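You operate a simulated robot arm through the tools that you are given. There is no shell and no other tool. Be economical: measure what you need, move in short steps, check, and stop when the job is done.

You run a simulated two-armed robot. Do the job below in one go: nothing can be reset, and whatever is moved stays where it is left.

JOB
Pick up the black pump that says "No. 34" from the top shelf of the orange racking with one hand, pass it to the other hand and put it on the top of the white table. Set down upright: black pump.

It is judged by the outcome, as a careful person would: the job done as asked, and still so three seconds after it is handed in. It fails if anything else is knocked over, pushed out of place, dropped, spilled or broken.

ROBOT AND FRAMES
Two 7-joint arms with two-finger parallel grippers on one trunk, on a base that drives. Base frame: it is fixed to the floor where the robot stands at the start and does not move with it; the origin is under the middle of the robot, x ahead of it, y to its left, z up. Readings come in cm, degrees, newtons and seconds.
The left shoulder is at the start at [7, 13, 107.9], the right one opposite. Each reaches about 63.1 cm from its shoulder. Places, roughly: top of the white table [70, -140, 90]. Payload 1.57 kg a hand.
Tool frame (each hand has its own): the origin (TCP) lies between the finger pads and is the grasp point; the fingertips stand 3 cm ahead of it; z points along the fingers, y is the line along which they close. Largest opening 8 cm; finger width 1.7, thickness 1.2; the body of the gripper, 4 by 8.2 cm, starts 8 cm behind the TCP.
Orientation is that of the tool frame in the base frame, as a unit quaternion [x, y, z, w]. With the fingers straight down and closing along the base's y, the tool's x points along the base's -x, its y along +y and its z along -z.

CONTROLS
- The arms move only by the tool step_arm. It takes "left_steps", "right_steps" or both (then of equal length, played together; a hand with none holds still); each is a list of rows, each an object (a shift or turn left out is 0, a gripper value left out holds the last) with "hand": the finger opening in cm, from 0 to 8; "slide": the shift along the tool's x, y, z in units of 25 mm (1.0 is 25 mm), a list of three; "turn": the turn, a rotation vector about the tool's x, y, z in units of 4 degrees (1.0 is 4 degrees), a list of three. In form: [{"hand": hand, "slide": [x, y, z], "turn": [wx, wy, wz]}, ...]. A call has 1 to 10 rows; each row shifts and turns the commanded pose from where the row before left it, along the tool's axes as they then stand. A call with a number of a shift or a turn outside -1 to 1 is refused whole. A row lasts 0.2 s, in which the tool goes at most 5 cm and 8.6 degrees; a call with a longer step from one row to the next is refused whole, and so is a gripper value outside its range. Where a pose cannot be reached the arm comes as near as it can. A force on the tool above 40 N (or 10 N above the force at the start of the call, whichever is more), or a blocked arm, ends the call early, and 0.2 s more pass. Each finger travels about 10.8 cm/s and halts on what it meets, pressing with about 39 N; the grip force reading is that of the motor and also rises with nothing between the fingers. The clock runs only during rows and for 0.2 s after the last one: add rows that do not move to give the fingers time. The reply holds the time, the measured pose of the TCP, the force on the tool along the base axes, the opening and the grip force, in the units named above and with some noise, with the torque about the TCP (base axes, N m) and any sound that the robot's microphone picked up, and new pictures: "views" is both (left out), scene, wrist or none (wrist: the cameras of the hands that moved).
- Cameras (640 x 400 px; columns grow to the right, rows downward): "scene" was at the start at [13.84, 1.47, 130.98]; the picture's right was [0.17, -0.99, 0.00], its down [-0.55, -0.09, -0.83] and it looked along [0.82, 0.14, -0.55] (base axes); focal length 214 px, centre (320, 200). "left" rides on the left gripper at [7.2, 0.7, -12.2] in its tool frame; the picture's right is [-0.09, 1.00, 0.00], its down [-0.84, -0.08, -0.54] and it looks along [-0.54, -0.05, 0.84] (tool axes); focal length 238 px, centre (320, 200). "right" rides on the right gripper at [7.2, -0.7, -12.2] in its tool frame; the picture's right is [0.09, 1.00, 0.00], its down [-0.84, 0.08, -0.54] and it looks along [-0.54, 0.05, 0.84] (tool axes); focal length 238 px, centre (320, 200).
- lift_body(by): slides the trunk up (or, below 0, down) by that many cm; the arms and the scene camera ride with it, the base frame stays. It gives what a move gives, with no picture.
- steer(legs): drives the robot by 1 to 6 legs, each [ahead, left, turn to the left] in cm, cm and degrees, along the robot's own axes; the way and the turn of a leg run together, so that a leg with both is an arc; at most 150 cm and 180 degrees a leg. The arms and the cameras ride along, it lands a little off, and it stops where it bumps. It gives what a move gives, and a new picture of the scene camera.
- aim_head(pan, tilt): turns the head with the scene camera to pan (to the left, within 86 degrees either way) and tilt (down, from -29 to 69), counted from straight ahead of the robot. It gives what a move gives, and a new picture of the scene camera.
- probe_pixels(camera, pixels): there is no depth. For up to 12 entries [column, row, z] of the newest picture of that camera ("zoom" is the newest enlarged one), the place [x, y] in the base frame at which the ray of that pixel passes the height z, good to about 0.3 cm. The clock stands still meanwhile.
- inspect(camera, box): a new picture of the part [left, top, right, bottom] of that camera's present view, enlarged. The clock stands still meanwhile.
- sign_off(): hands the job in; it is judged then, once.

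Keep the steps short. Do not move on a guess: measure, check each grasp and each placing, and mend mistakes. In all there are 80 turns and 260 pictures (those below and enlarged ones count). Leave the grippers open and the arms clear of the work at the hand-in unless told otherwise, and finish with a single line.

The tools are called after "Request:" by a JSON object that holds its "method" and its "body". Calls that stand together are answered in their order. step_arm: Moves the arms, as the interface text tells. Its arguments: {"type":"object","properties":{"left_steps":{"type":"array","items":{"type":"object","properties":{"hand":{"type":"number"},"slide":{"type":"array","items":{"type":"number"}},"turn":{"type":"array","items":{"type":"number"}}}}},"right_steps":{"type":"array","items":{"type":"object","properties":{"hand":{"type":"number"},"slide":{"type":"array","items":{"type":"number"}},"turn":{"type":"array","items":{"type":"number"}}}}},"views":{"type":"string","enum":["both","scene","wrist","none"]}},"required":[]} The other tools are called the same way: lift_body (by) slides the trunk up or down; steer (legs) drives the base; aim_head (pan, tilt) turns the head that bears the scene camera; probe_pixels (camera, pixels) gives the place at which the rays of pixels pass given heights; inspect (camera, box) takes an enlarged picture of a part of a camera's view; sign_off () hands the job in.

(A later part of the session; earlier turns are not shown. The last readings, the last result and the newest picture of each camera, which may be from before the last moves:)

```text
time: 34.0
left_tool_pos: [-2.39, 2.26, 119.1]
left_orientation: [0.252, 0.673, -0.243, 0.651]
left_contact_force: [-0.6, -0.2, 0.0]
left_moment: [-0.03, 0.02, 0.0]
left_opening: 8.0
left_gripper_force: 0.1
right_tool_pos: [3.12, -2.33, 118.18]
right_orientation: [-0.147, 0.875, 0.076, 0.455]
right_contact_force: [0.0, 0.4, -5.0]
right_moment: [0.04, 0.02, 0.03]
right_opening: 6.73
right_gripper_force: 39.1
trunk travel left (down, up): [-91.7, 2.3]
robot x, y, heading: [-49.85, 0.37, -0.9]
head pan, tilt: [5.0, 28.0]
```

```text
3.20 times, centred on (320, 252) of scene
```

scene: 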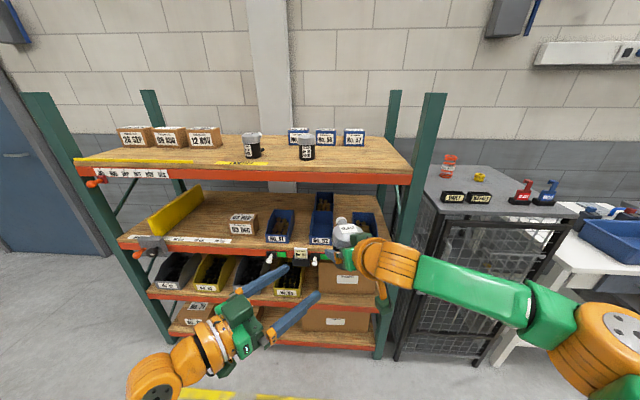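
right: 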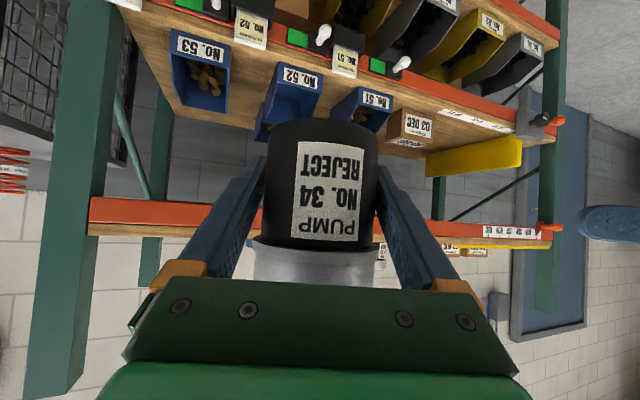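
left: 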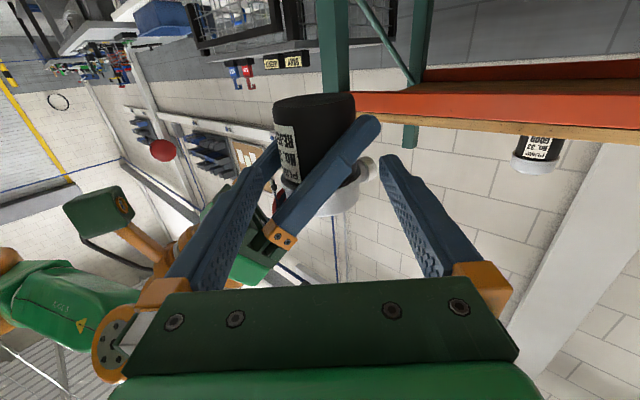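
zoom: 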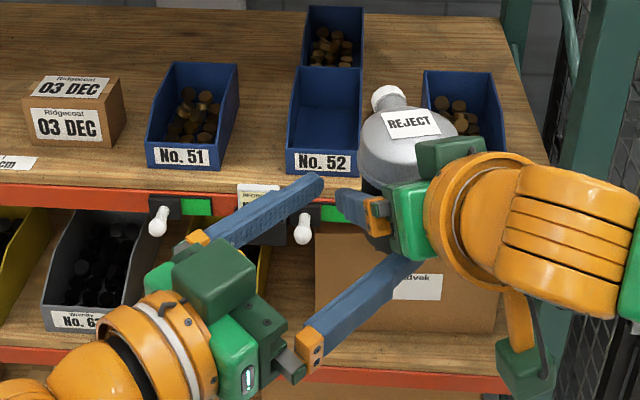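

It looks well lined up: the left hand's right finger passes under the right hand, and its left finger passes above the right fingertip. Advancing 4 cm more.

Request:
{"method": "step_arm", "body": {"left_steps": [{"slide": [-0.02, 0, 0.55]}, {"slide": [-0.02, 0, 0.55]}, {"slide": [-0.02, 0, 0.55]}], "views": "wrist"}}

Request:
{"method": "inspect", "body": {"camera": "scene", "box": [260, 200, 420, 300]}}

```text
time: 34.8
left_tool_pos: [0.86, -0.53, 119.19]
left_orientation: [0.252, 0.673, -0.243, 0.651]
left_contact_force: [-0.9, 0.3, 0.0]
left_moment: [0.02, 0.0, -0.01]
left_opening: 8.0
left_gripper_force: 0.1
right_tool_pos: [3.14, -2.44, 118.1]
right_orientation: [-0.148, 0.875, 0.077, 0.454]
right_contact_force: [-0.6, 0.4, -5.5]
right_moment: [-0.01, -0.02, 0.01]
right_opening: 6.75
right_gripper_force: 39.0
trunk travel left (down, up): [-91.7, 2.3]
robot x, y, heading: [-50.09, 0.31, -0.9]
head pan, tilt: [5.0, 28.0]
```

left: 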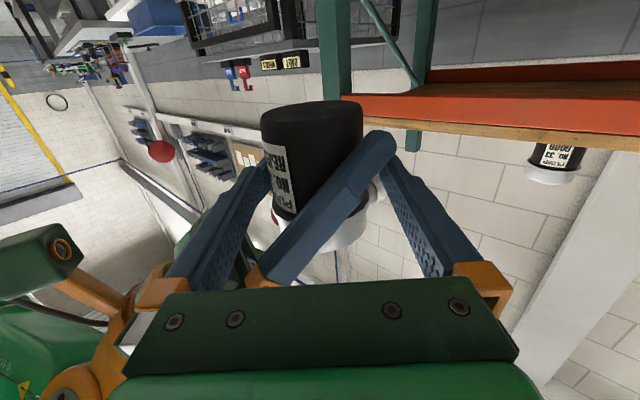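

```text
4.00 times, centred on (340, 250) of scene
```

zoom: 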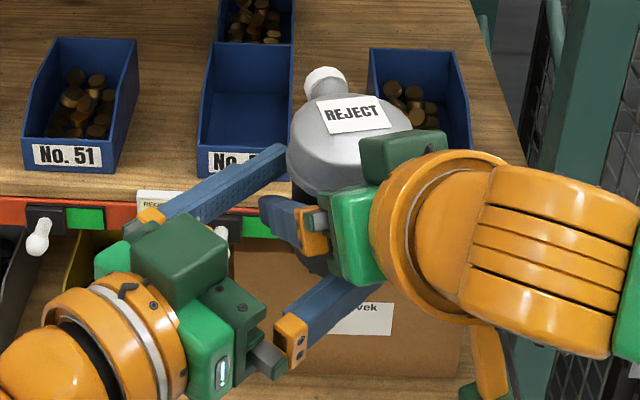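

No contact so far. The pump sits about 0.4 cm to the image left of centre, so I'll shift -0.3 cm and advance the last 2 cm.

Request:
{"method": "step_arm", "body": {"left_steps": [{"slide": [0, -0.12, 0]}, {"slide": [-0.01, 0, 0.4]}, {"slide": [-0.01, 0, 0.4]}], "views": "wrist"}}

Request:
{"method": "inspect", "body": {"camera": "scene", "box": [260, 200, 420, 300]}}

```text
time: 35.7
left_tool_pos: [1.77, -1.9, 118.99]
left_orientation: [0.253, 0.675, -0.243, 0.649]
left_contact_force: [-0.6, 1.0, -2.5]
left_moment: [0.11, -0.06, -0.04]
left_opening: 8.02
left_gripper_force: 0.0
right_tool_pos: [3.25, -3.01, 118.27]
right_orientation: [-0.142, 0.875, 0.069, 0.457]
right_contact_force: [1.0, -2.0, -2.9]
right_moment: [-0.06, 0.03, 0.07]
right_opening: 6.76
right_gripper_force: 38.5
trunk travel left (down, up): [-91.7, 2.3]
robot x, y, heading: [-49.85, 0.39, -1.1]
head pan, tilt: [5.0, 28.0]
stopped in row 3 (right hand): the force on the tool passed its limit at 46 N (the readings are from after the stop); the commanded pose is now the measured one
```

left: 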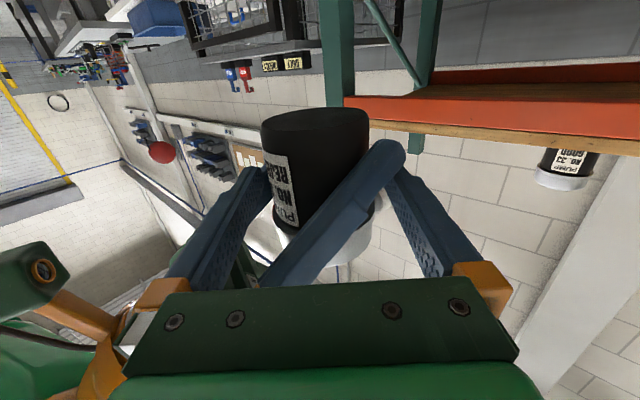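

```text
4.00 times, centred on (340, 250) of scene
```

zoom: 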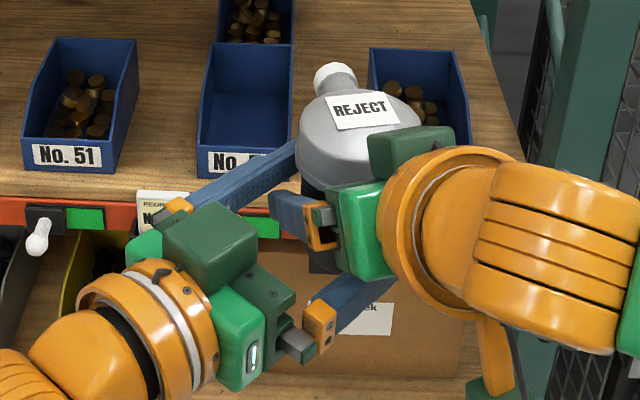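

The right hand felt contact and the call stopped; the residual forces are small (2–3 N). The left TCP is already within 1.9 cm of the axis, so its pads overlap the body. I'll look closely before closing.

Request:
{"method": "inspect", "body": {"camera": "left", "box": [225, 90, 425, 300]}}

Request:
{"method": "inspect", "body": {"camera": "right", "box": [200, 80, 520, 280]}}

```text
1.90 times, centred on (325, 195) of left
```

zoom: 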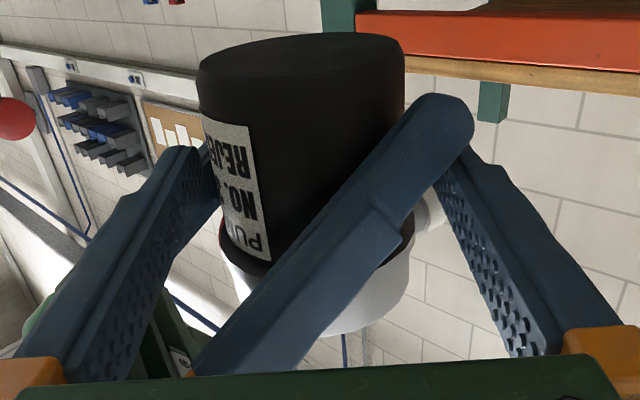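

```text
2.00 times, centred on (360, 180) of right
```

zoom: 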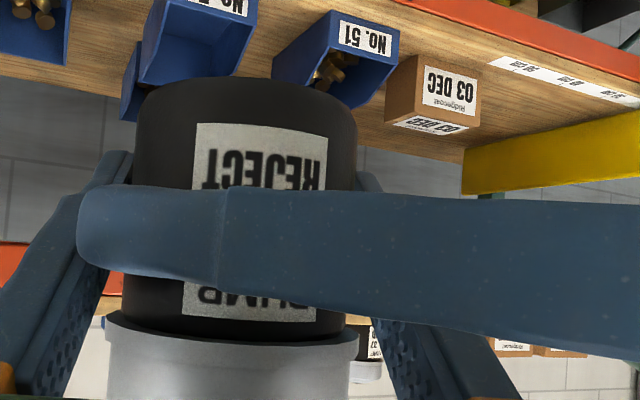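

In the right camera, the left hand's inner fingertip just touches the right hand's far finger. Closing will draw it inward, away from that. I'll ease back 0.25 cm, lower 0.2 cm, then close the left hand.

Request:
{"method": "step_arm", "body": {"left_steps": [{"slide": [0.08, 0.05, -0.1]}, {"hand": 7.4}, {"hand": 6.8}, {"hand": 6.2}, {"hand": 5}, {"hand": 4}, {"hand": 4}], "views": "wrist"}}

Request:
{"method": "inspect", "body": {"camera": "right", "box": [200, 80, 520, 280]}}

```text
time: 37.3
left_tool_pos: [1.66, -1.47, 118.89]
left_orientation: [0.252, 0.673, -0.243, 0.651]
left_contact_force: [15.8, 10.2, 6.7]
left_moment: [0.23, -0.24, -0.55]
left_opening: 7.05
left_gripper_force: 17.2
right_tool_pos: [3.25, -3.0, 118.19]
right_orientation: [-0.143, 0.875, 0.07, 0.458]
right_contact_force: [-16.3, -11.1, -13.5]
right_moment: [-0.25, 0.02, 0.97]
right_opening: 6.7
right_gripper_force: 39.8
trunk travel left (down, up): [-91.7, 2.3]
robot x, y, heading: [-50.18, 0.2, -1.0]
head pan, tilt: [5.0, 28.0]
```

left: 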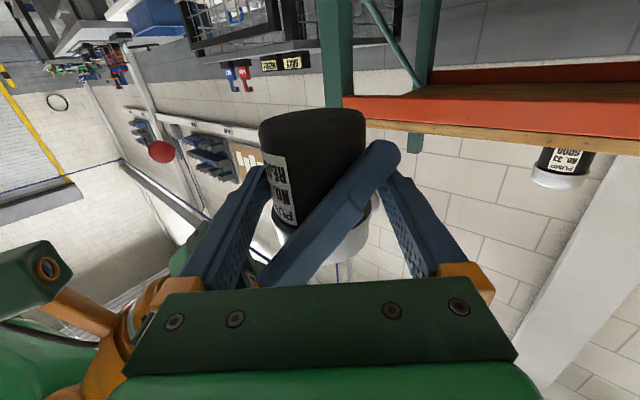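

```text
2.00 times, centred on (360, 180) of right
```

zoom: 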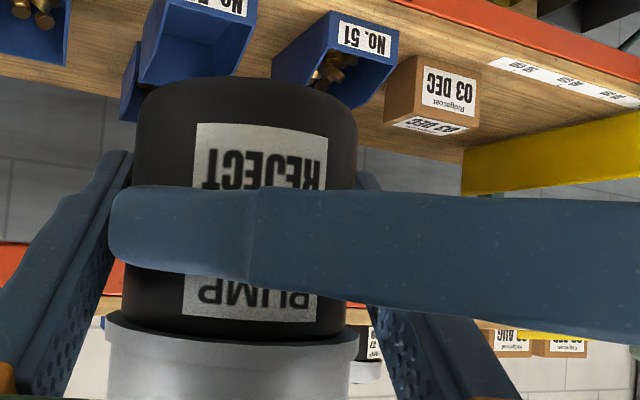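

The left grip stalled at 7.05 cm with a sideways push of about 17 N, so its outer finger is probably rubbing on the top of the right fingertip. I'll open to 7.5, raise the left hand 0.5 cm, and close again.

Request:
{"method": "step_arm", "body": {"left_steps": [{"hand": 7.5}, {"hand": 7.5}, {"slide": [-0.2, 0, 0]}, {"hand": 6.8}, {"hand": 6}, {"hand": 5}, {"hand": 4}, {"hand": 4}, {"hand": 4}], "views": "wrist"}}

Request:
{"method": "inspect", "body": {"camera": "right", "box": [200, 80, 520, 280]}}

```text
time: 39.3
left_tool_pos: [1.61, -1.69, 119.32]
left_orientation: [0.253, 0.675, -0.244, 0.649]
left_contact_force: [-3.0, -0.6, -0.7]
left_moment: [0.16, 0.16, -0.8]
left_opening: 6.67
left_gripper_force: 38.8
right_tool_pos: [3.24, -2.86, 118.23]
right_orientation: [-0.143, 0.874, 0.07, 0.459]
right_contact_force: [1.8, 0.6, -0.5]
right_moment: [-0.06, 0.0, 0.74]
right_opening: 6.71
right_gripper_force: 39.5
trunk travel left (down, up): [-91.7, 2.3]
robot x, y, heading: [-50.21, 0.37, -1.0]
head pan, tilt: [5.0, 28.0]
```

left: 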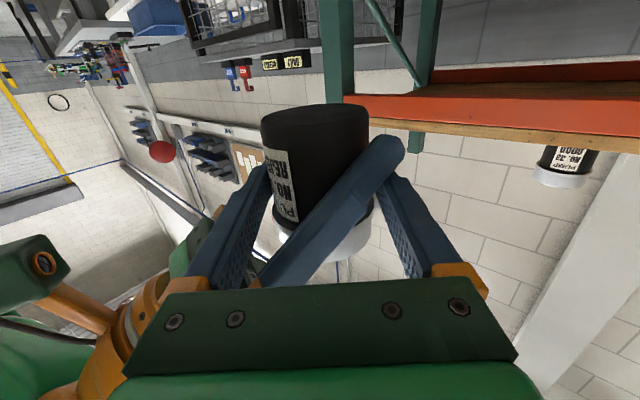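

```text
2.00 times, centred on (360, 180) of right
```

zoom: 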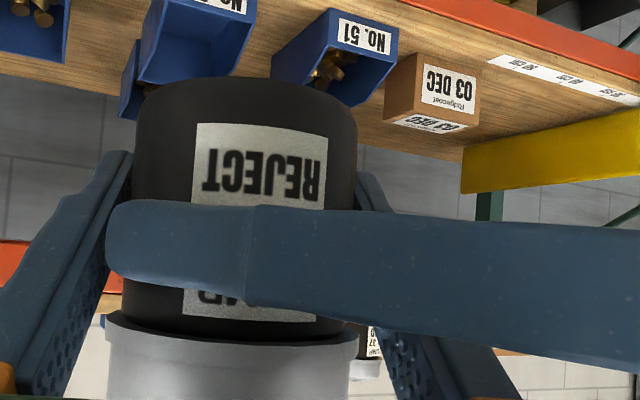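

The left hand now grips the body at 6.67 cm and 38.8 N. I'll release the right hand slowly and watch the left force.

Request:
{"method": "step_arm", "body": {"right_steps": [{"hand": 7}, {"hand": 7.4}, {"hand": 8}, {"hand": 8}], "views": "both"}}

Request:
{"method": "inspect", "body": {"camera": "left", "box": [225, 90, 425, 300]}}

```text
time: 40.3
left_tool_pos: [1.71, -1.54, 119.22]
left_orientation: [0.253, 0.673, -0.244, 0.65]
left_contact_force: [3.1, 3.1, -0.1]
left_moment: [0.24, 0.07, -0.03]
left_opening: 6.63
left_gripper_force: 39.1
right_tool_pos: [3.36, -2.88, 118.21]
right_orientation: [-0.143, 0.875, 0.07, 0.458]
right_contact_force: [-3.2, -4.0, -2.6]
right_moment: [-0.2, -0.07, 0.15]
right_opening: 7.76
right_gripper_force: 0.1
trunk travel left (down, up): [-91.7, 2.3]
robot x, y, heading: [-50.02, 0.45, -1.0]
head pan, tilt: [5.0, 28.0]
```

scene: 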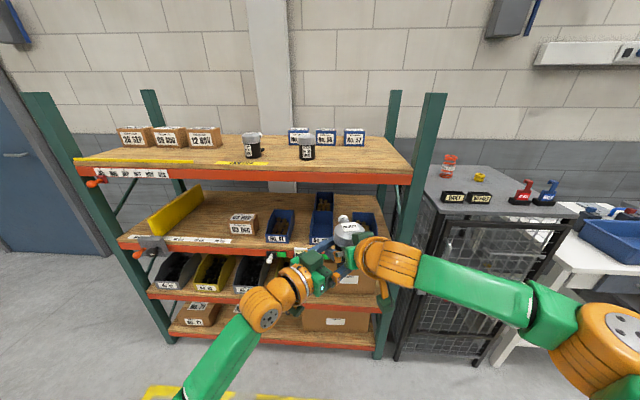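
right: 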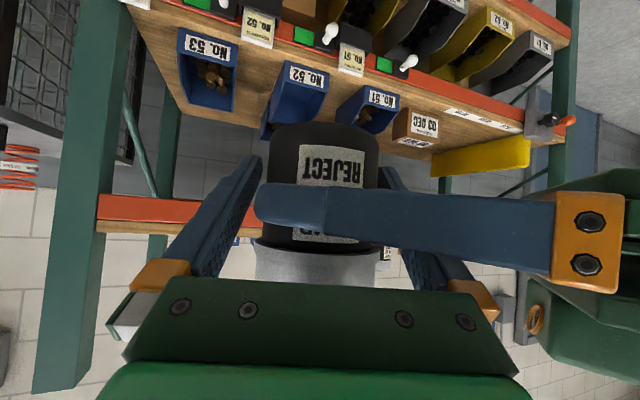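

```text
1.90 times, centred on (325, 195) of left
```

zoom: 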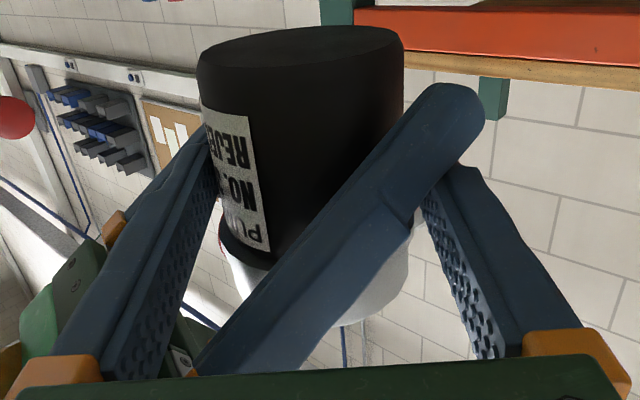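

The pump's weight is moving to the left hand. I'll withdraw the right hand straight back along its own finger axis, starting with small steps.

Request:
{"method": "step_arm", "body": {"right_steps": [{"hand": 8, "slide": [0, 0, -0.3]}, {"slide": [0, 0, -0.5]}, {"slide": [0, 0, -0.8]}, {"slide": [0, 0, -0.8]}], "views": "both"}}

```text
time: 41.3
left_tool_pos: [1.62, -1.72, 119.3]
left_orientation: [0.253, 0.674, -0.243, 0.65]
left_contact_force: [-0.1, 0.0, -0.9]
left_moment: [0.07, 0.06, 0.0]
left_opening: 6.63
left_gripper_force: 38.9
right_tool_pos: [-1.57, -4.53, 121.68]
right_orientation: [-0.143, 0.874, 0.071, 0.458]
right_contact_force: [-0.3, 0.4, -0.2]
right_moment: [0.0, -0.01, 0.0]
right_opening: 8.0
right_gripper_force: 0.1
trunk travel left (down, up): [-91.7, 2.3]
robot x, y, heading: [-50.37, 0.53, -1.0]
head pan, tilt: [5.0, 28.0]
```

scene: 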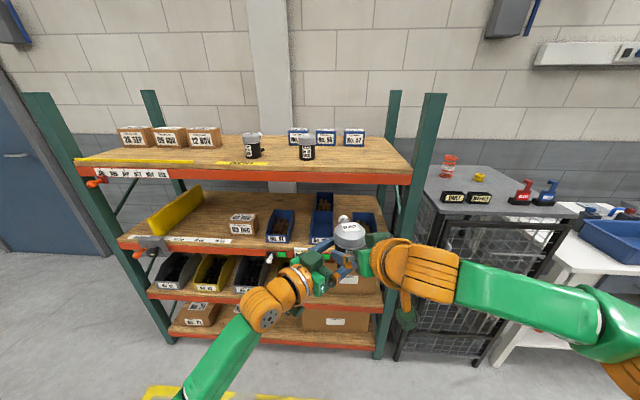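
right: 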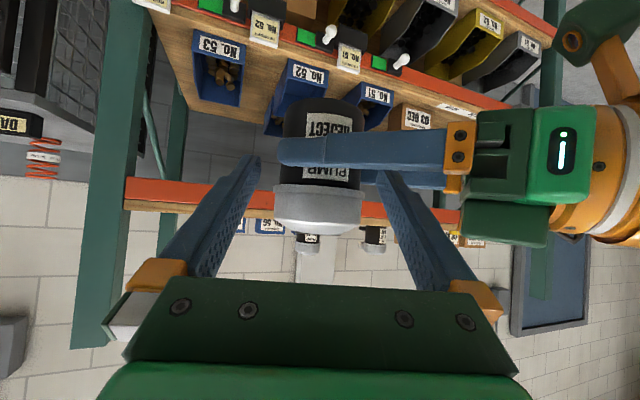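

The right hand is free with no force on it. Withdrawing further along the same line.

Request:
{"method": "step_arm", "body": {"right_steps": [{"slide": [0, 0, -0.8]}, {"slide": [0, 0, -0.8]}, {"slide": [0, 0, -0.8]}, {"slide": [0, -0.8, 0]}, {"slide": [0, -0.8, 0]}, {"slide": [0, -0.8, 0]}, {"slide": [0, -0.8, 0]}], "views": "both"}}

Request:
{"method": "inspect", "body": {"camera": "left", "box": [225, 90, 425, 300]}}

```text
time: 42.9
left_tool_pos: [1.62, -1.72, 119.28]
left_orientation: [0.253, 0.674, -0.243, 0.651]
left_contact_force: [-1.1, -0.5, 0.2]
left_moment: [0.09, 0.1, -0.05]
left_opening: 6.67
left_gripper_force: 39.3
right_tool_pos: [-3.52, -13.7, 125.17]
right_orientation: [-0.143, 0.874, 0.07, 0.459]
right_contact_force: [0.2, -0.8, 0.1]
right_moment: [-0.01, 0.0, 0.0]
right_opening: 7.98
right_gripper_force: 0.1
trunk travel left (down, up): [-91.7, 2.3]
robot x, y, heading: [-50.13, 0.43, -1.0]
head pan, tilt: [5.0, 28.0]
```

scene: 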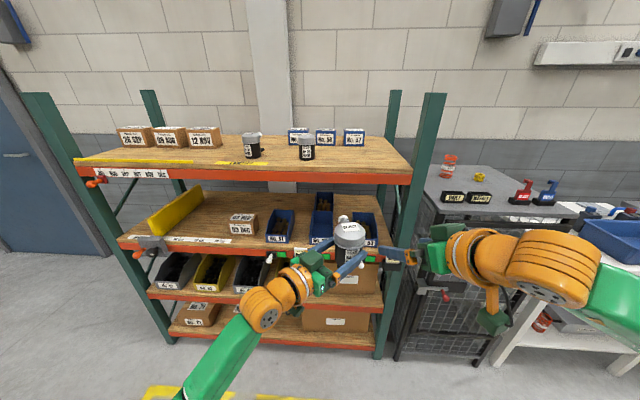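
right: 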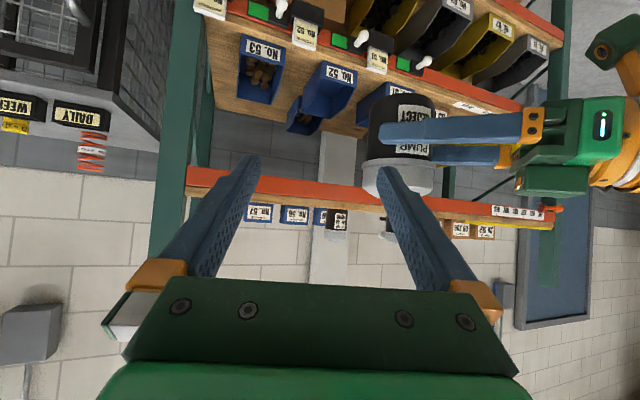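

```text
1.90 times, centred on (325, 195) of left
```

zoom: 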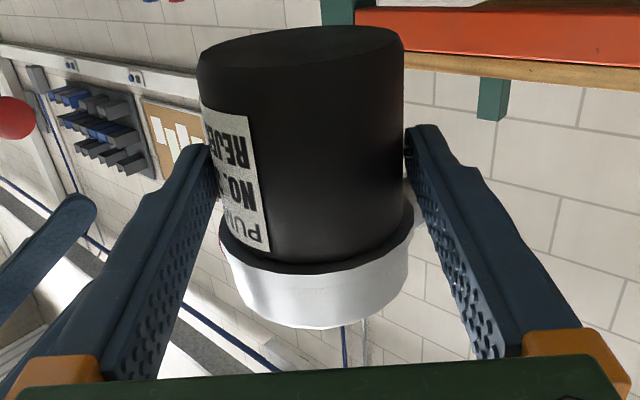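

The pump is held only by the left hand, upright and clear. Before driving sideways to the white table, I'll look right to check the route and measure the table.

Request:
{"method": "aim_head", "body": {"pan": -55, "tilt": 28}}

```text
time: 44.2
left_tool_pos: [1.58, -1.72, 119.39]
left_orientation: [0.253, 0.674, -0.244, 0.649]
left_contact_force: [-0.1, 0.5, -0.4]
left_moment: [0.1, 0.09, -0.01]
left_opening: 6.62
left_gripper_force: 39.4
right_tool_pos: [-3.5, -13.7, 125.28]
right_orientation: [-0.143, 0.875, 0.07, 0.458]
right_contact_force: [1.2, -0.3, 0.0]
right_moment: [0.01, 0.0, 0.02]
right_opening: 8.02
right_gripper_force: 0.0
trunk travel left (down, up): [-91.7, 2.3]
robot x, y, heading: [-50.04, 0.45, -1.1]
head pan, tilt: [-55.0, 28.0]
```

scene: 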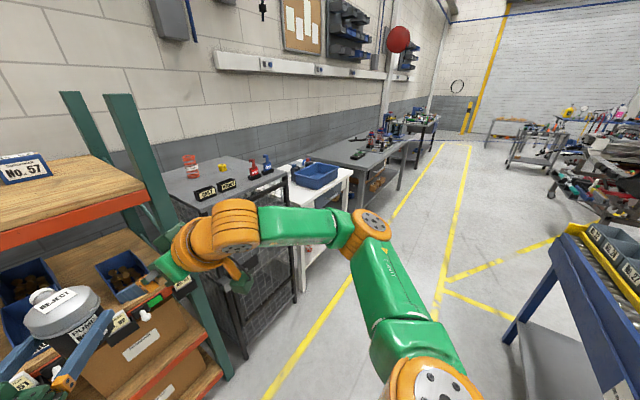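

The route is mostly open, with a blue conveyor on the right. I'll probe its foot and the table corners.

Request:
{"method": "probe_pixels", "body": {"camera": "scene", "pixels": [[508, 342, 0], [580, 240, 85], [352, 170, 90], [297, 207, 90], [290, 163, 90], [330, 265, 0], [290, 300, 0], [400, 190, 0], [440, 290, 0], [402, 165, 88]]}}

Request:
{"method": "inspect", "body": {"camera": "scene", "box": [240, 120, 400, 220]}}

```text
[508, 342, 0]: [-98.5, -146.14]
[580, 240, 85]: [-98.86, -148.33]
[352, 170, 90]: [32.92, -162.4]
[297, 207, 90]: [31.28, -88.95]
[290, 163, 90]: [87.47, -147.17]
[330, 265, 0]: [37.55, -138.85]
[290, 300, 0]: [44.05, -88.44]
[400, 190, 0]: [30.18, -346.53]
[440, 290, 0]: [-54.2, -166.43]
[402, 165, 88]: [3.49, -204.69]
```

```text
4.00 times, centred on (320, 170) of scene
```

zoom: 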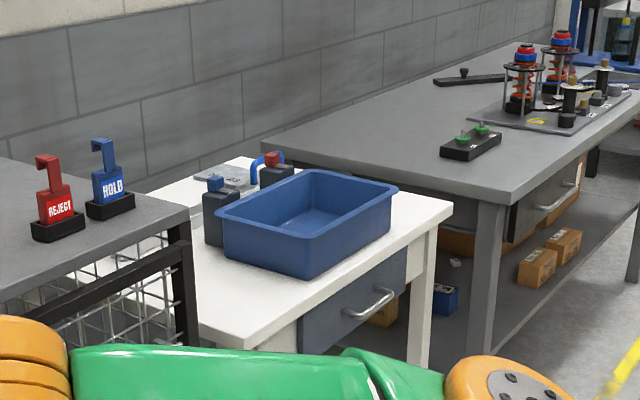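

The white table's front edge is at x≈32 and runs from y≈-89 to -162, with a tray in its middle. The conveyor stays at x≤-98. I'll drive 115 cm right with a slight advance, then look at the free table area.

Request:
{"method": "steer", "body": {"legs": [[4, -60, 0], [0, -55, 1]]}}

Request:
{"method": "aim_head", "body": {"pan": 0, "tilt": 32}}

```text
time: 50.3
left_tool_pos: [5.85, -114.4, 119.3]
left_orientation: [0.238, 0.68, -0.229, 0.655]
left_contact_force: [0.1, 0.3, 0.3]
left_moment: [0.04, 0.09, 0.0]
left_opening: 6.63
left_gripper_force: 39.0
right_tool_pos: [1.24, -126.65, 125.27]
right_orientation: [-0.163, 0.871, 0.079, 0.457]
right_contact_force: [0.5, 0.3, 0.5]
right_moment: [-0.02, -0.03, -0.02]
right_opening: 7.99
right_gripper_force: 0.0
trunk travel left (down, up): [-91.7, 2.3]
robot x, y, heading: [-45.85, -114.68, 1.5]
head pan, tilt: [-55.0, 28.0]
```

scene: 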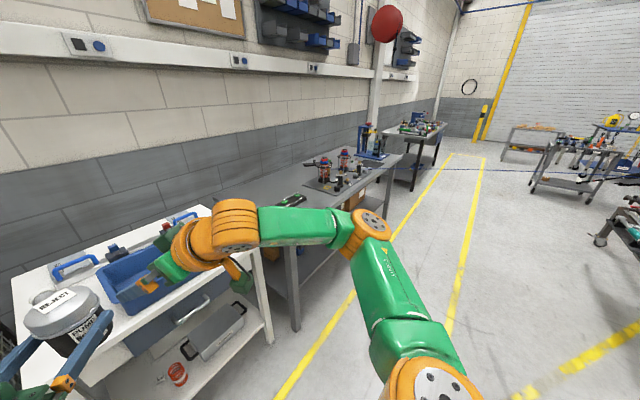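

```text
time: 51.6
left_tool_pos: [5.81, -114.57, 119.21]
left_orientation: [0.237, 0.68, -0.229, 0.655]
left_contact_force: [-0.2, -0.3, 0.6]
left_moment: [0.08, 0.1, 0.01]
left_opening: 6.61
left_gripper_force: 39.0
right_tool_pos: [1.2, -126.89, 125.27]
right_orientation: [-0.162, 0.871, 0.08, 0.456]
right_contact_force: [1.0, 0.6, 0.2]
right_moment: [0.01, 0.0, -0.01]
right_opening: 8.01
right_gripper_force: 0.0
trunk travel left (down, up): [-91.7, 2.3]
robot x, y, heading: [-46.0, -114.97, 1.5]
head pan, tilt: [0.0, 32.0]
```

scene: 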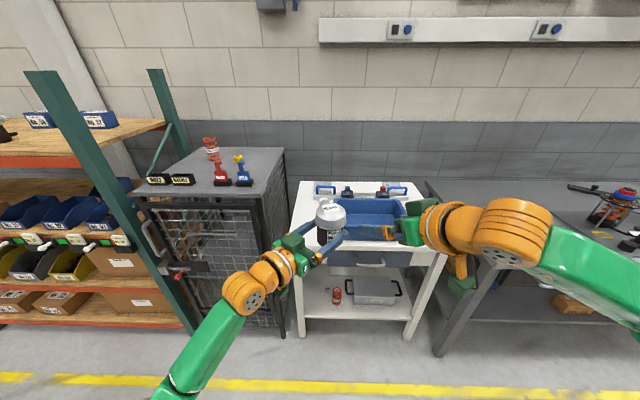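

The arms hide part of the table, so I'll move the right hand 20 cm further right and back, then measure.

Request:
{"method": "step_arm", "body": {"right_steps": [{"slide": [0, -1, -0.3]}, {"slide": [0, -1, -0.3]}, {"slide": [0, -1, -0.3]}, {"slide": [0, -1, -0.3]}, {"slide": [0, -1, -0.3]}, {"slide": [0, -1, -0.3]}, {"slide": [0, -1, -0.3]}, {"slide": [0, -1, -0.3]}], "views": "scene"}}

Request:
{"method": "inspect", "body": {"camera": "scene", "box": [270, 160, 470, 285]}}

```text
time: 53.4
left_tool_pos: [5.8, -114.7, 119.36]
left_orientation: [0.238, 0.679, -0.229, 0.655]
left_contact_force: [0.9, -0.5, 0.0]
left_moment: [0.02, 0.1, 0.03]
left_opening: 6.62
left_gripper_force: 39.3
right_tool_pos: [3.06, -140.36, 128.0]
right_orientation: [-0.161, 0.872, 0.079, 0.456]
right_contact_force: [0.5, 0.1, -0.2]
right_moment: [0.02, 0.01, 0.02]
right_opening: 8.0
right_gripper_force: 0.1
right hand out of reach, approached as far as the arm can: row 6, 7, 8
trunk travel left (down, up): [-91.7, 2.3]
robot x, y, heading: [-45.91, -115.03, 1.6]
head pan, tilt: [0.0, 32.0]
```

scene: 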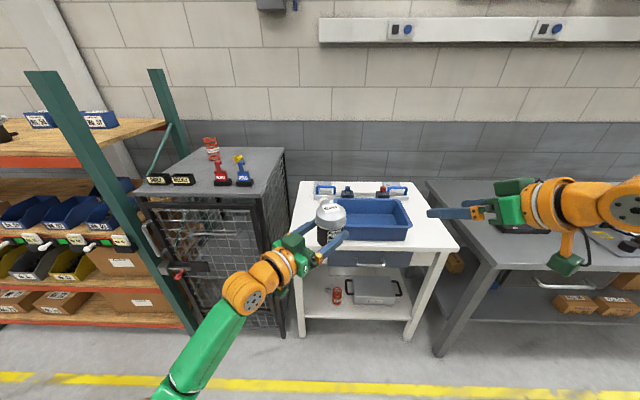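

```text
3.20 times, centred on (370, 222) of scene
```

zoom: 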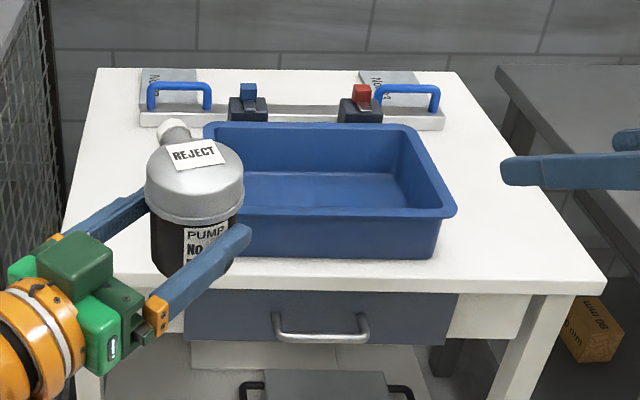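

The free strips are left and right of the tray. I'll probe the edges at z=90.

Request:
{"method": "probe_pixels", "body": {"camera": "zoom", "pixels": [[605, 282, 90], [438, 258, 90], [245, 258, 90], [62, 235, 90], [98, 68, 90], [458, 70, 90], [212, 125, 98], [455, 212, 98], [450, 285, 90], [530, 190, 90], [220, 215, 98], [445, 125, 90]]}}

```text
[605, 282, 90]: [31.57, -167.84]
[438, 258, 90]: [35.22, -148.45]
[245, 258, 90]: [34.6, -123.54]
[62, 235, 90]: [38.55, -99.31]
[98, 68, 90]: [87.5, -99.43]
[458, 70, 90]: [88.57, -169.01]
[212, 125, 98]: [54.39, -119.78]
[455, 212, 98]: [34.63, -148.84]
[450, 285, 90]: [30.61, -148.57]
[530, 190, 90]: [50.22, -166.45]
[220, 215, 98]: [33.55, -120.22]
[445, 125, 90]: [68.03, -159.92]
```

The table top spans x 31–88 and y -99 to -168, with the tray from y -120 to -148. The left strip is free, so the target is pump axis ≈(39.5,-109.5). The left hand's camera hangs below its fingers and must stay outside the table edge, so I'll first yaw the left hand to point straight ahead.

Request:
{"method": "step_arm", "body": {"left_steps": [{"turn": [-0.965, 0, -0.03]}, {"turn": [-0.965, 0, -0.03]}, {"turn": [-0.965, 0, -0.03]}, {"turn": [-0.965, 0, -0.03]}, {"turn": [-0.965, 0, -0.03]}, {"turn": [-0.965, 0, -0.03]}, {"turn": [-0.965, 0, -0.03]}, {"turn": [-0.965, 0, -0.03]}, {"turn": [-0.965, 0, -0.03]}, {"turn": [-0.965, 0, -0.03]}], "views": "both"}}

Request:
{"method": "inspect", "body": {"camera": "scene", "box": [240, 160, 440, 285]}}

```text
time: 55.2
left_tool_pos: [7.41, -109.89, 118.39]
left_orientation: [0.093, 0.707, 0.036, 0.7]
left_contact_force: [0.8, -0.2, 0.7]
left_moment: [0.03, 0.09, 0.03]
left_opening: 6.64
left_gripper_force: 39.0
right_tool_pos: [3.02, -140.19, 127.96]
right_orientation: [-0.163, 0.871, 0.081, 0.456]
right_contact_force: [0.3, 1.1, 0.8]
right_moment: [0.01, 0.01, 0.03]
right_opening: 7.98
right_gripper_force: 0.0
trunk travel left (down, up): [-91.7, 2.3]
robot x, y, heading: [-46.04, -115.12, 1.7]
head pan, tilt: [0.0, 32.0]
stopped in row 8 (left hand): the arm was blocked; the commanded pose is now the measured one
```

scene: 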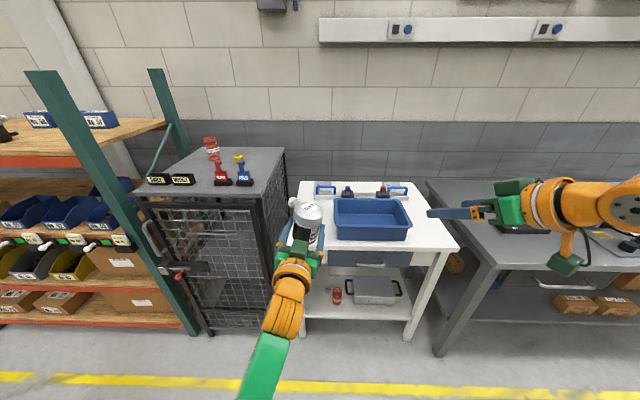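
left: 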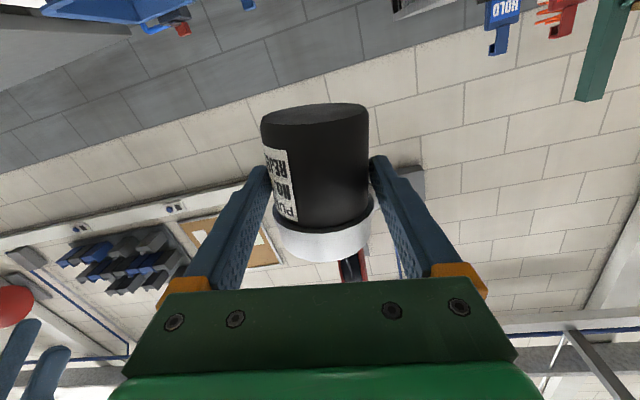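

```text
3.20 times, centred on (340, 222) of scene
```

zoom: 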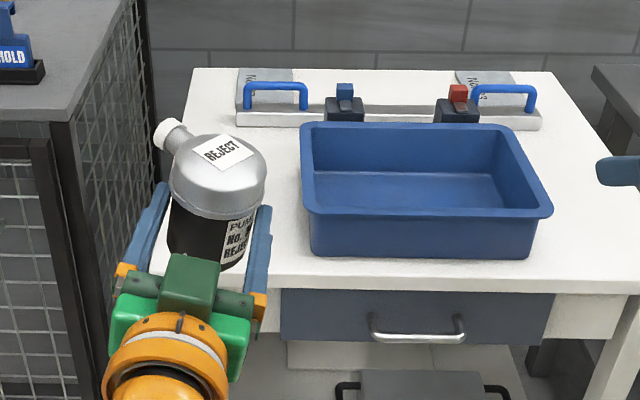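

The left arm hit a limit and rolled by about 10° (yaw -4.5°). I'll back off about 14° of yaw and remove the roll, then turn the robot itself to make up the difference.

Request:
{"method": "step_arm", "body": {"left_steps": [{"turn": [0.9, 0, -0.3]}, {"turn": [0.9, 0, -0.7]}, {"turn": [0.9, 0, -0.8]}, {"turn": [0.9, 0, -0.8]}], "views": "wrist"}}

```text
time: 56.2
left_tool_pos: [7.37, -110.18, 118.48]
left_orientation: [0.114, 0.712, -0.121, 0.682]
left_contact_force: [0.3, 0.0, 0.2]
left_moment: [0.05, 0.11, -0.01]
left_opening: 6.61
left_gripper_force: 39.0
right_tool_pos: [3.06, -140.23, 127.95]
right_orientation: [-0.162, 0.871, 0.08, 0.457]
right_contact_force: [0.0, 0.6, 0.2]
right_moment: [-0.04, 0.01, -0.03]
right_opening: 7.98
right_gripper_force: 0.1
trunk travel left (down, up): [-91.7, 2.3]
robot x, y, heading: [-46.05, -114.79, 1.3]
head pan, tilt: [0.0, 32.0]
```

left: 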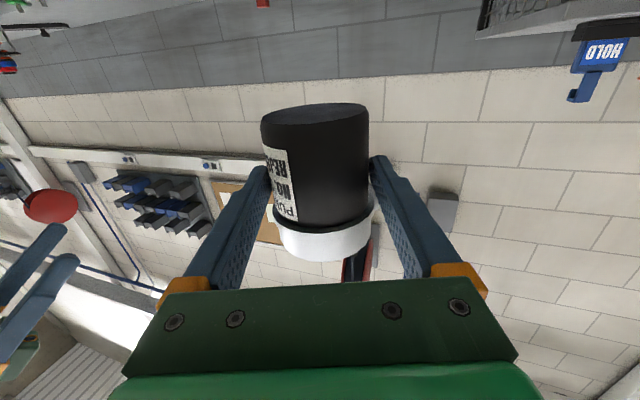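

The left hand is level again (yaw -19°, pitch 2°). I'll turn the robot 19° to the left so the hand faces the table squarely, then shift sideways so the pump is in front of the left strip.

Request:
{"method": "steer", "body": {"legs": [[0, 0, 19], [0, -28, 0]]}}

```text
time: 59.2
left_tool_pos: [12.83, -119.75, 118.37]
left_orientation: [-0.003, 0.721, -0.01, 0.693]
left_contact_force: [-0.1, 0.5, -1.0]
left_moment: [-0.01, 0.07, -0.01]
left_opening: 6.64
left_gripper_force: 39.2
right_tool_pos: [18.18, -149.79, 128.04]
right_orientation: [-0.3, 0.834, 0.151, 0.438]
right_contact_force: [-0.2, 0.0, -0.5]
right_moment: [-0.04, 0.03, 0.01]
right_opening: 7.99
right_gripper_force: 0.1
trunk travel left (down, up): [-91.7, 2.3]
robot x, y, heading: [-36.11, -141.41, 19.9]
head pan, tilt: [0.0, 32.0]
```

scene: 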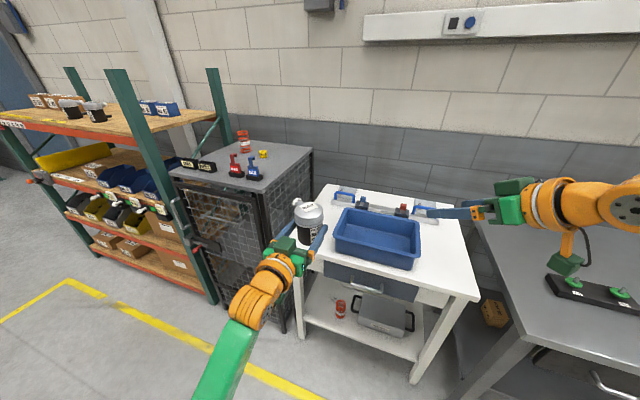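

The left hand now faces the table squarely. I'll pull the right hand back so it stays off the table later, and trim the left hand's 1° roll.

Request:
{"method": "step_arm", "body": {"right_steps": [{"slide": [0.57, 0, -0.8]}, {"slide": [0.57, 0, -0.8]}, {"slide": [0.57, 0, -0.8]}, {"slide": [0.57, 0, -0.8]}, {"slide": [0.57, 0, -0.8]}, {"slide": [0.57, 0, -0.8]}, {"slide": [0.57, 0, -0.8]}, {"slide": [0.57, 0, -0.8]}], "left_steps": [{"turn": [0, 0, 0.25]}, {}, {}, {}, {}, {}, {}, {}], "views": "scene"}}

```text
time: 61.0
left_tool_pos: [12.81, -120.1, 118.46]
left_orientation: [0.005, 0.721, -0.003, 0.692]
left_contact_force: [0.0, -0.5, -0.1]
left_moment: [-0.02, 0.12, 0.01]
left_opening: 6.62
left_gripper_force: 38.8
right_tool_pos: [5.84, -157.67, 128.29]
right_orientation: [-0.3, 0.834, 0.153, 0.437]
right_contact_force: [-0.9, -0.3, 0.5]
right_moment: [0.02, 0.01, 0.0]
right_opening: 7.99
right_gripper_force: 0.0
right hand out of reach, approached as far as the arm can: row 3, 4, 5, 7
trunk travel left (down, up): [-91.7, 2.3]
robot x, y, heading: [-36.29, -141.62, 19.7]
head pan, tilt: [0.0, 32.0]
```

scene: 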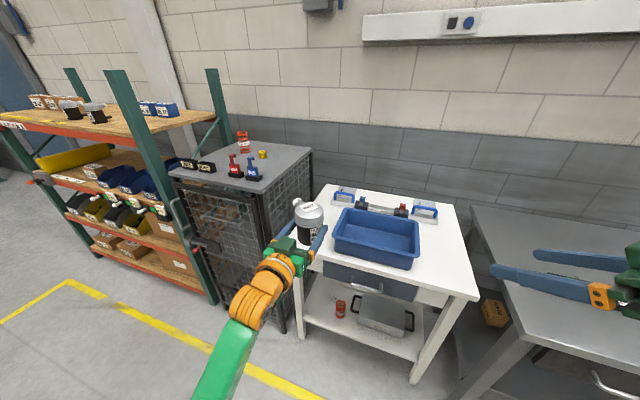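

Re-measuring the table and tray from this closer view.

Request:
{"method": "inspect", "body": {"camera": "scene", "box": [270, 170, 490, 308]}}

```text
2.90 times, centred on (380, 239) of scene
```

zoom: 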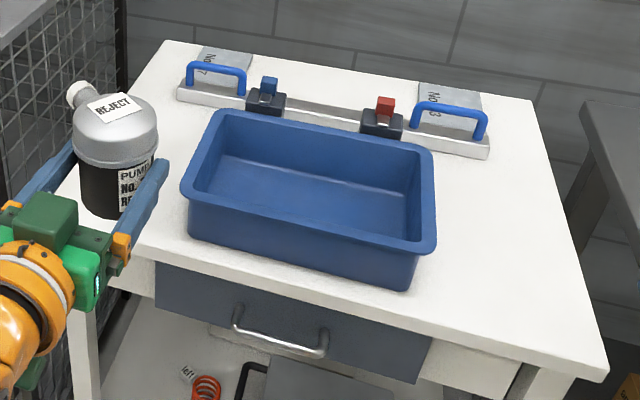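

Request:
{"method": "probe_pixels", "body": {"camera": "zoom", "pixels": [[608, 368, 90], [400, 318, 90], [180, 262, 90], [412, 288, 90], [190, 235, 90], [165, 42, 90], [205, 112, 98], [182, 185, 98], [178, 95, 90]]}}

```text
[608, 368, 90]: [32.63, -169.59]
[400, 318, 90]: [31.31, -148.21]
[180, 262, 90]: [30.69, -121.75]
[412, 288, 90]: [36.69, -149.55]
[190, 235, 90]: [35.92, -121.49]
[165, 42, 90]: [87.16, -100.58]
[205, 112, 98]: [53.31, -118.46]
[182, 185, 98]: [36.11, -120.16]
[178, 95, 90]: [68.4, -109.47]
```

Target confirmed: axis (39.5,-109.5). Driving 26.8 cm ahead and 1.6 cm left while still high above the table.

Request:
{"method": "steer", "body": {"legs": [[26.8, 1.6, 0]]}}

Request:
{"method": "inspect", "body": {"camera": "left", "box": [200, 60, 460, 222]}}

```text
time: 62.9
left_tool_pos: [37.07, -110.28, 118.45]
left_orientation: [0.009, 0.72, -0.006, 0.693]
left_contact_force: [0.1, -0.4, 0.4]
left_moment: [-0.01, 0.13, 0.0]
left_opening: 6.64
left_gripper_force: 39.0
right_tool_pos: [29.85, -147.73, 128.45]
right_orientation: [-0.296, 0.835, 0.15, 0.44]
right_contact_force: [0.9, 0.4, 0.4]
right_moment: [0.0, -0.03, -0.04]
right_opening: 7.98
right_gripper_force: 0.1
trunk travel left (down, up): [-91.7, 2.3]
robot x, y, heading: [-11.83, -130.9, 19.6]
head pan, tilt: [0.0, 32.0]
```

scene: 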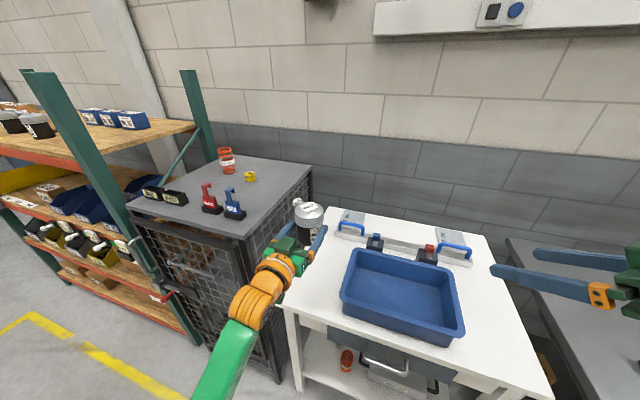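

```text
2.46 times, centred on (330, 141) of left
```

zoom: 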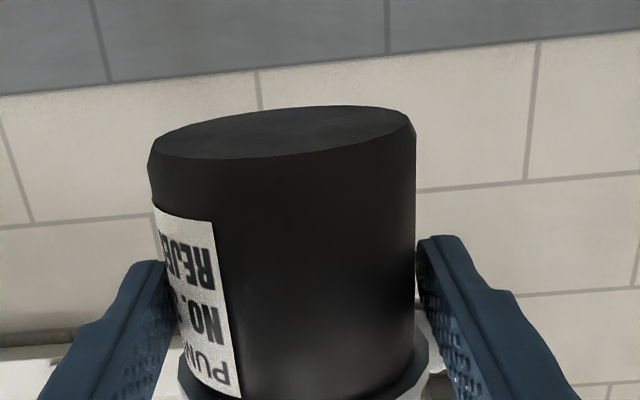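

It landed well: TCP (37.1,-110.3), so the axis is near (39.1,-110.3), with the camera outside the edge. The pump base is around z=114.3, so I'll lower the trunk 21 cm in two stages.

Request:
{"method": "lift_body", "body": {"by": -12}}

Request:
{"method": "lift_body", "body": {"by": -9}}

Request:
{"method": "aim_head", "body": {"pan": 5, "tilt": 35}}

Request:
{"method": "inspect", "body": {"camera": "left", "box": [0, 0, 640, 400]}}

```text
time: 64.4
left_tool_pos: [37.19, -110.08, 106.19]
left_orientation: [0.007, 0.722, -0.005, 0.692]
left_contact_force: [-0.3, 0.0, 0.2]
left_moment: [0.02, 0.13, -0.03]
left_opening: 6.62
left_gripper_force: 39.0
right_tool_pos: [30.07, -147.54, 116.35]
right_orientation: [-0.296, 0.835, 0.15, 0.438]
right_contact_force: [0.0, 0.7, 0.3]
right_moment: [-0.03, 0.0, 0.02]
right_opening: 8.0
right_gripper_force: 0.1
trunk travel left (down, up): [-79.7, 14.3]
robot x, y, heading: [-12.15, -131.03, 19.7]
head pan, tilt: [0.0, 32.0]
```

```text
time: 65.6
left_tool_pos: [37.37, -110.24, 97.39]
left_orientation: [0.008, 0.722, -0.005, 0.692]
left_contact_force: [-0.2, -0.5, -0.8]
left_moment: [-0.01, 0.12, 0.0]
left_opening: 6.64
left_gripper_force: 38.9
right_tool_pos: [30.08, -147.61, 107.28]
right_orientation: [-0.296, 0.836, 0.15, 0.438]
right_contact_force: [0.2, 0.2, 0.3]
right_moment: [-0.01, 0.0, -0.02]
right_opening: 7.98
right_gripper_force: 0.0
trunk travel left (down, up): [-70.7, 23.3]
robot x, y, heading: [-11.95, -130.88, 19.4]
head pan, tilt: [0.0, 32.0]
```

```text
time: 66.3
left_tool_pos: [37.26, -110.18, 97.31]
left_orientation: [0.008, 0.721, -0.006, 0.692]
left_contact_force: [0.7, 0.8, 0.2]
left_moment: [0.0, 0.15, 0.01]
left_opening: 6.63
left_gripper_force: 39.6
right_tool_pos: [30.04, -147.66, 107.46]
right_orientation: [-0.296, 0.835, 0.149, 0.439]
right_contact_force: [-0.2, -0.3, -0.2]
right_moment: [-0.01, -0.01, 0.04]
right_opening: 8.01
right_gripper_force: 0.0
trunk travel left (down, up): [-70.7, 23.3]
robot x, y, heading: [-11.79, -130.94, 19.5]
head pan, tilt: [5.0, 35.0]
```

scene: 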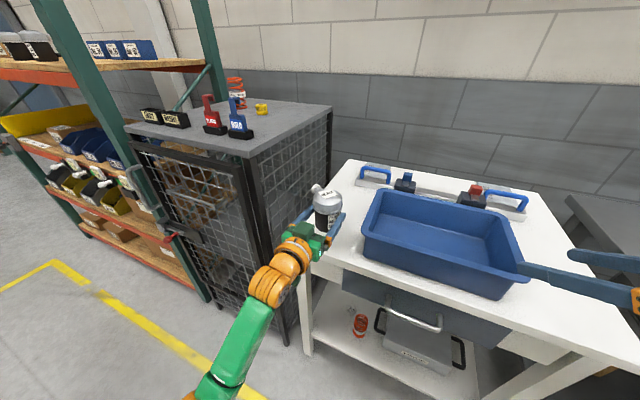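

```text
1.00 times, centred on (320, 200) of left (not enlarged: the box is as wide or as high as the picture)
```

zoom: 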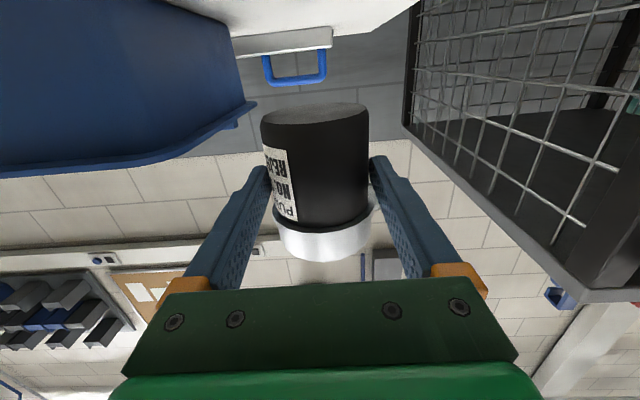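

The pump base is about 3 cm above the table. Zooming in to check tilt and surroundings before setting it down.

Request:
{"method": "inspect", "body": {"camera": "scene", "box": [250, 160, 410, 260]}}

```text
4.00 times, centred on (330, 210) of scene
```

zoom: 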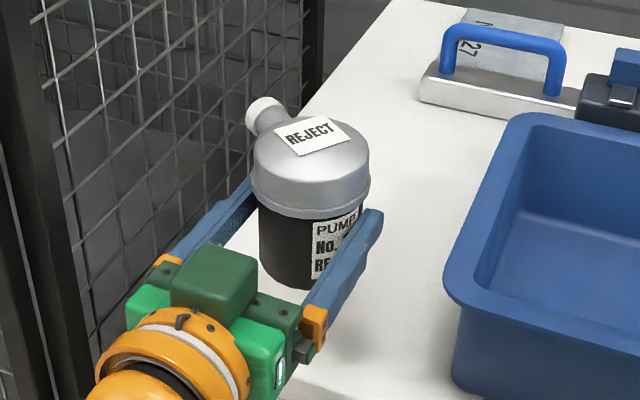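

Probing the pump's base and the table's left edge for confirmation.

Request:
{"method": "probe_pixels", "body": {"camera": "zoom", "pixels": [[310, 289, 93], [259, 255, 93.5], [322, 100, 90], [360, 50, 90], [225, 248, 90], [448, 290, 98], [455, 395, 90]]}}

```text
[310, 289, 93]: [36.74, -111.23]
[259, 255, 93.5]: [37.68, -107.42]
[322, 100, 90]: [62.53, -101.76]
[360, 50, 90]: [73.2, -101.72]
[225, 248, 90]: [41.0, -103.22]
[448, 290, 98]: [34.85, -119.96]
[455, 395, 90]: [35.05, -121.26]
```

Margins are good: 6 cm to the left edge and 6 cm to the tray. Lowering 2.2 cm with the arm, then feeling for contact.

Request:
{"method": "step_arm", "body": {"left_steps": [{"slide": [0.3, 0, 0.012]}, {"slide": [0.3, 0, 0.012]}, {"slide": [0.24, 0, 0.01]}], "views": "none"}}

Request:
{"method": "inspect", "body": {"camera": "scene", "box": [250, 160, 410, 260]}}

```text
time: 67.1
left_tool_pos: [37.26, -109.99, 95.14]
left_orientation: [0.008, 0.722, -0.006, 0.692]
left_contact_force: [0.1, 0.1, -0.1]
left_moment: [0.03, 0.12, -0.01]
left_opening: 6.65
left_gripper_force: 39.2
right_tool_pos: [30.02, -147.67, 107.34]
right_orientation: [-0.296, 0.835, 0.15, 0.438]
right_contact_force: [-0.5, 0.0, -0.6]
right_moment: [0.0, -0.01, 0.02]
right_opening: 7.98
right_gripper_force: 0.0
trunk travel left (down, up): [-70.7, 23.3]
robot x, y, heading: [-11.5, -131.11, 19.4]
head pan, tilt: [5.0, 35.0]
```

```text
4.00 times, centred on (330, 210) of scene
```

zoom: 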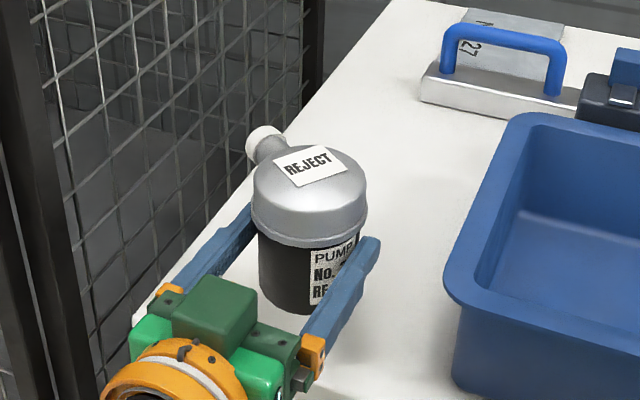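

Lowering 1 cm more in 0.25 cm steps.

Request:
{"method": "step_arm", "body": {"left_steps": [{"slide": [0.1, 0, 0.004]}, {"slide": [0.1, 0, 0.004]}, {"slide": [0.1, 0, 0.004]}], "views": "none"}}

```text
time: 67.9
left_tool_pos: [37.42, -110.11, 94.24]
left_orientation: [0.007, 0.722, -0.005, 0.692]
left_contact_force: [-0.3, 0.3, 0.5]
left_moment: [0.03, 0.1, 0.04]
left_opening: 6.62
left_gripper_force: 38.9
right_tool_pos: [30.07, -147.66, 107.27]
right_orientation: [-0.296, 0.835, 0.15, 0.438]
right_contact_force: [-0.4, -0.1, 0.1]
right_moment: [-0.02, -0.03, 0.02]
right_opening: 8.01
right_gripper_force: 0.1
trunk travel left (down, up): [-70.7, 23.3]
robot x, y, heading: [-12.41, -130.81, 19.4]
head pan, tilt: [5.0, 35.0]
```

No contact yet (z=94.24). Two smaller steps.

Request:
{"method": "step_arm", "body": {"left_steps": [{"slide": [0.08, 0, 0.003]}, {"slide": [0.06, 0, 0.003]}], "views": "none"}}

Request:
{"method": "inspect", "body": {"camera": "left", "box": [200, 60, 460, 222]}}

```text
time: 68.5
left_tool_pos: [37.38, -110.1, 93.98]
left_orientation: [0.008, 0.722, -0.005, 0.692]
left_contact_force: [-0.3, 0.6, -0.7]
left_moment: [-0.01, 0.09, -0.01]
left_opening: 6.63
left_gripper_force: 39.5
right_tool_pos: [30.03, -147.61, 107.41]
right_orientation: [-0.297, 0.835, 0.15, 0.438]
right_contact_force: [0.4, 0.3, 0.2]
right_moment: [-0.01, -0.03, 0.0]
right_opening: 8.04
right_gripper_force: 0.0
trunk travel left (down, up): [-70.7, 23.3]
robot x, y, heading: [-11.73, -130.87, 19.5]
head pan, tilt: [5.0, 35.0]
```

```text
2.46 times, centred on (330, 141) of left
```

zoom: 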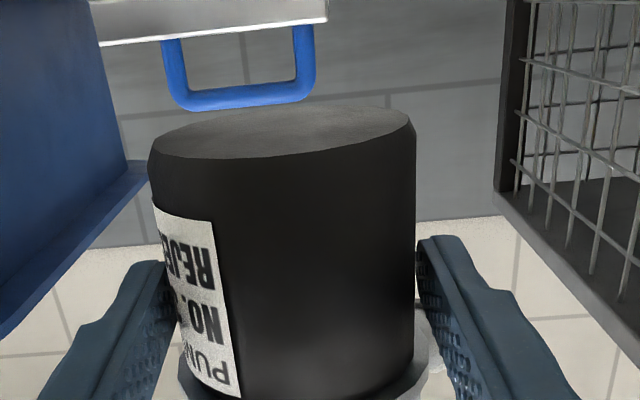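

The left camera, at z≈87, still sees over the table surface, so the table is lower than 90. I'll measure it by comparing a fresh scene view with the earlier one.

Request:
{"method": "inspect", "body": {"camera": "scene", "box": [290, 150, 640, 369]}}

```text
1.83 times, centred on (465, 260) of scene
```

zoom: 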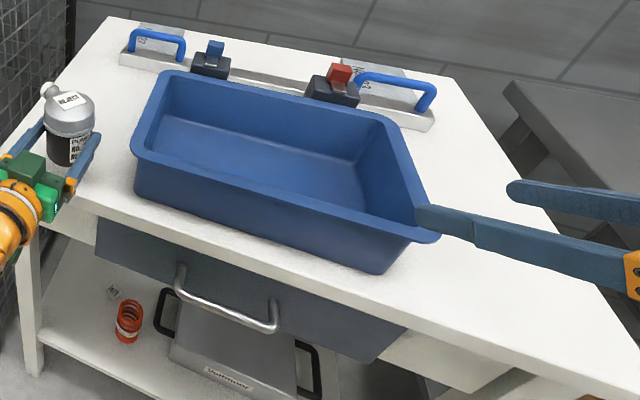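

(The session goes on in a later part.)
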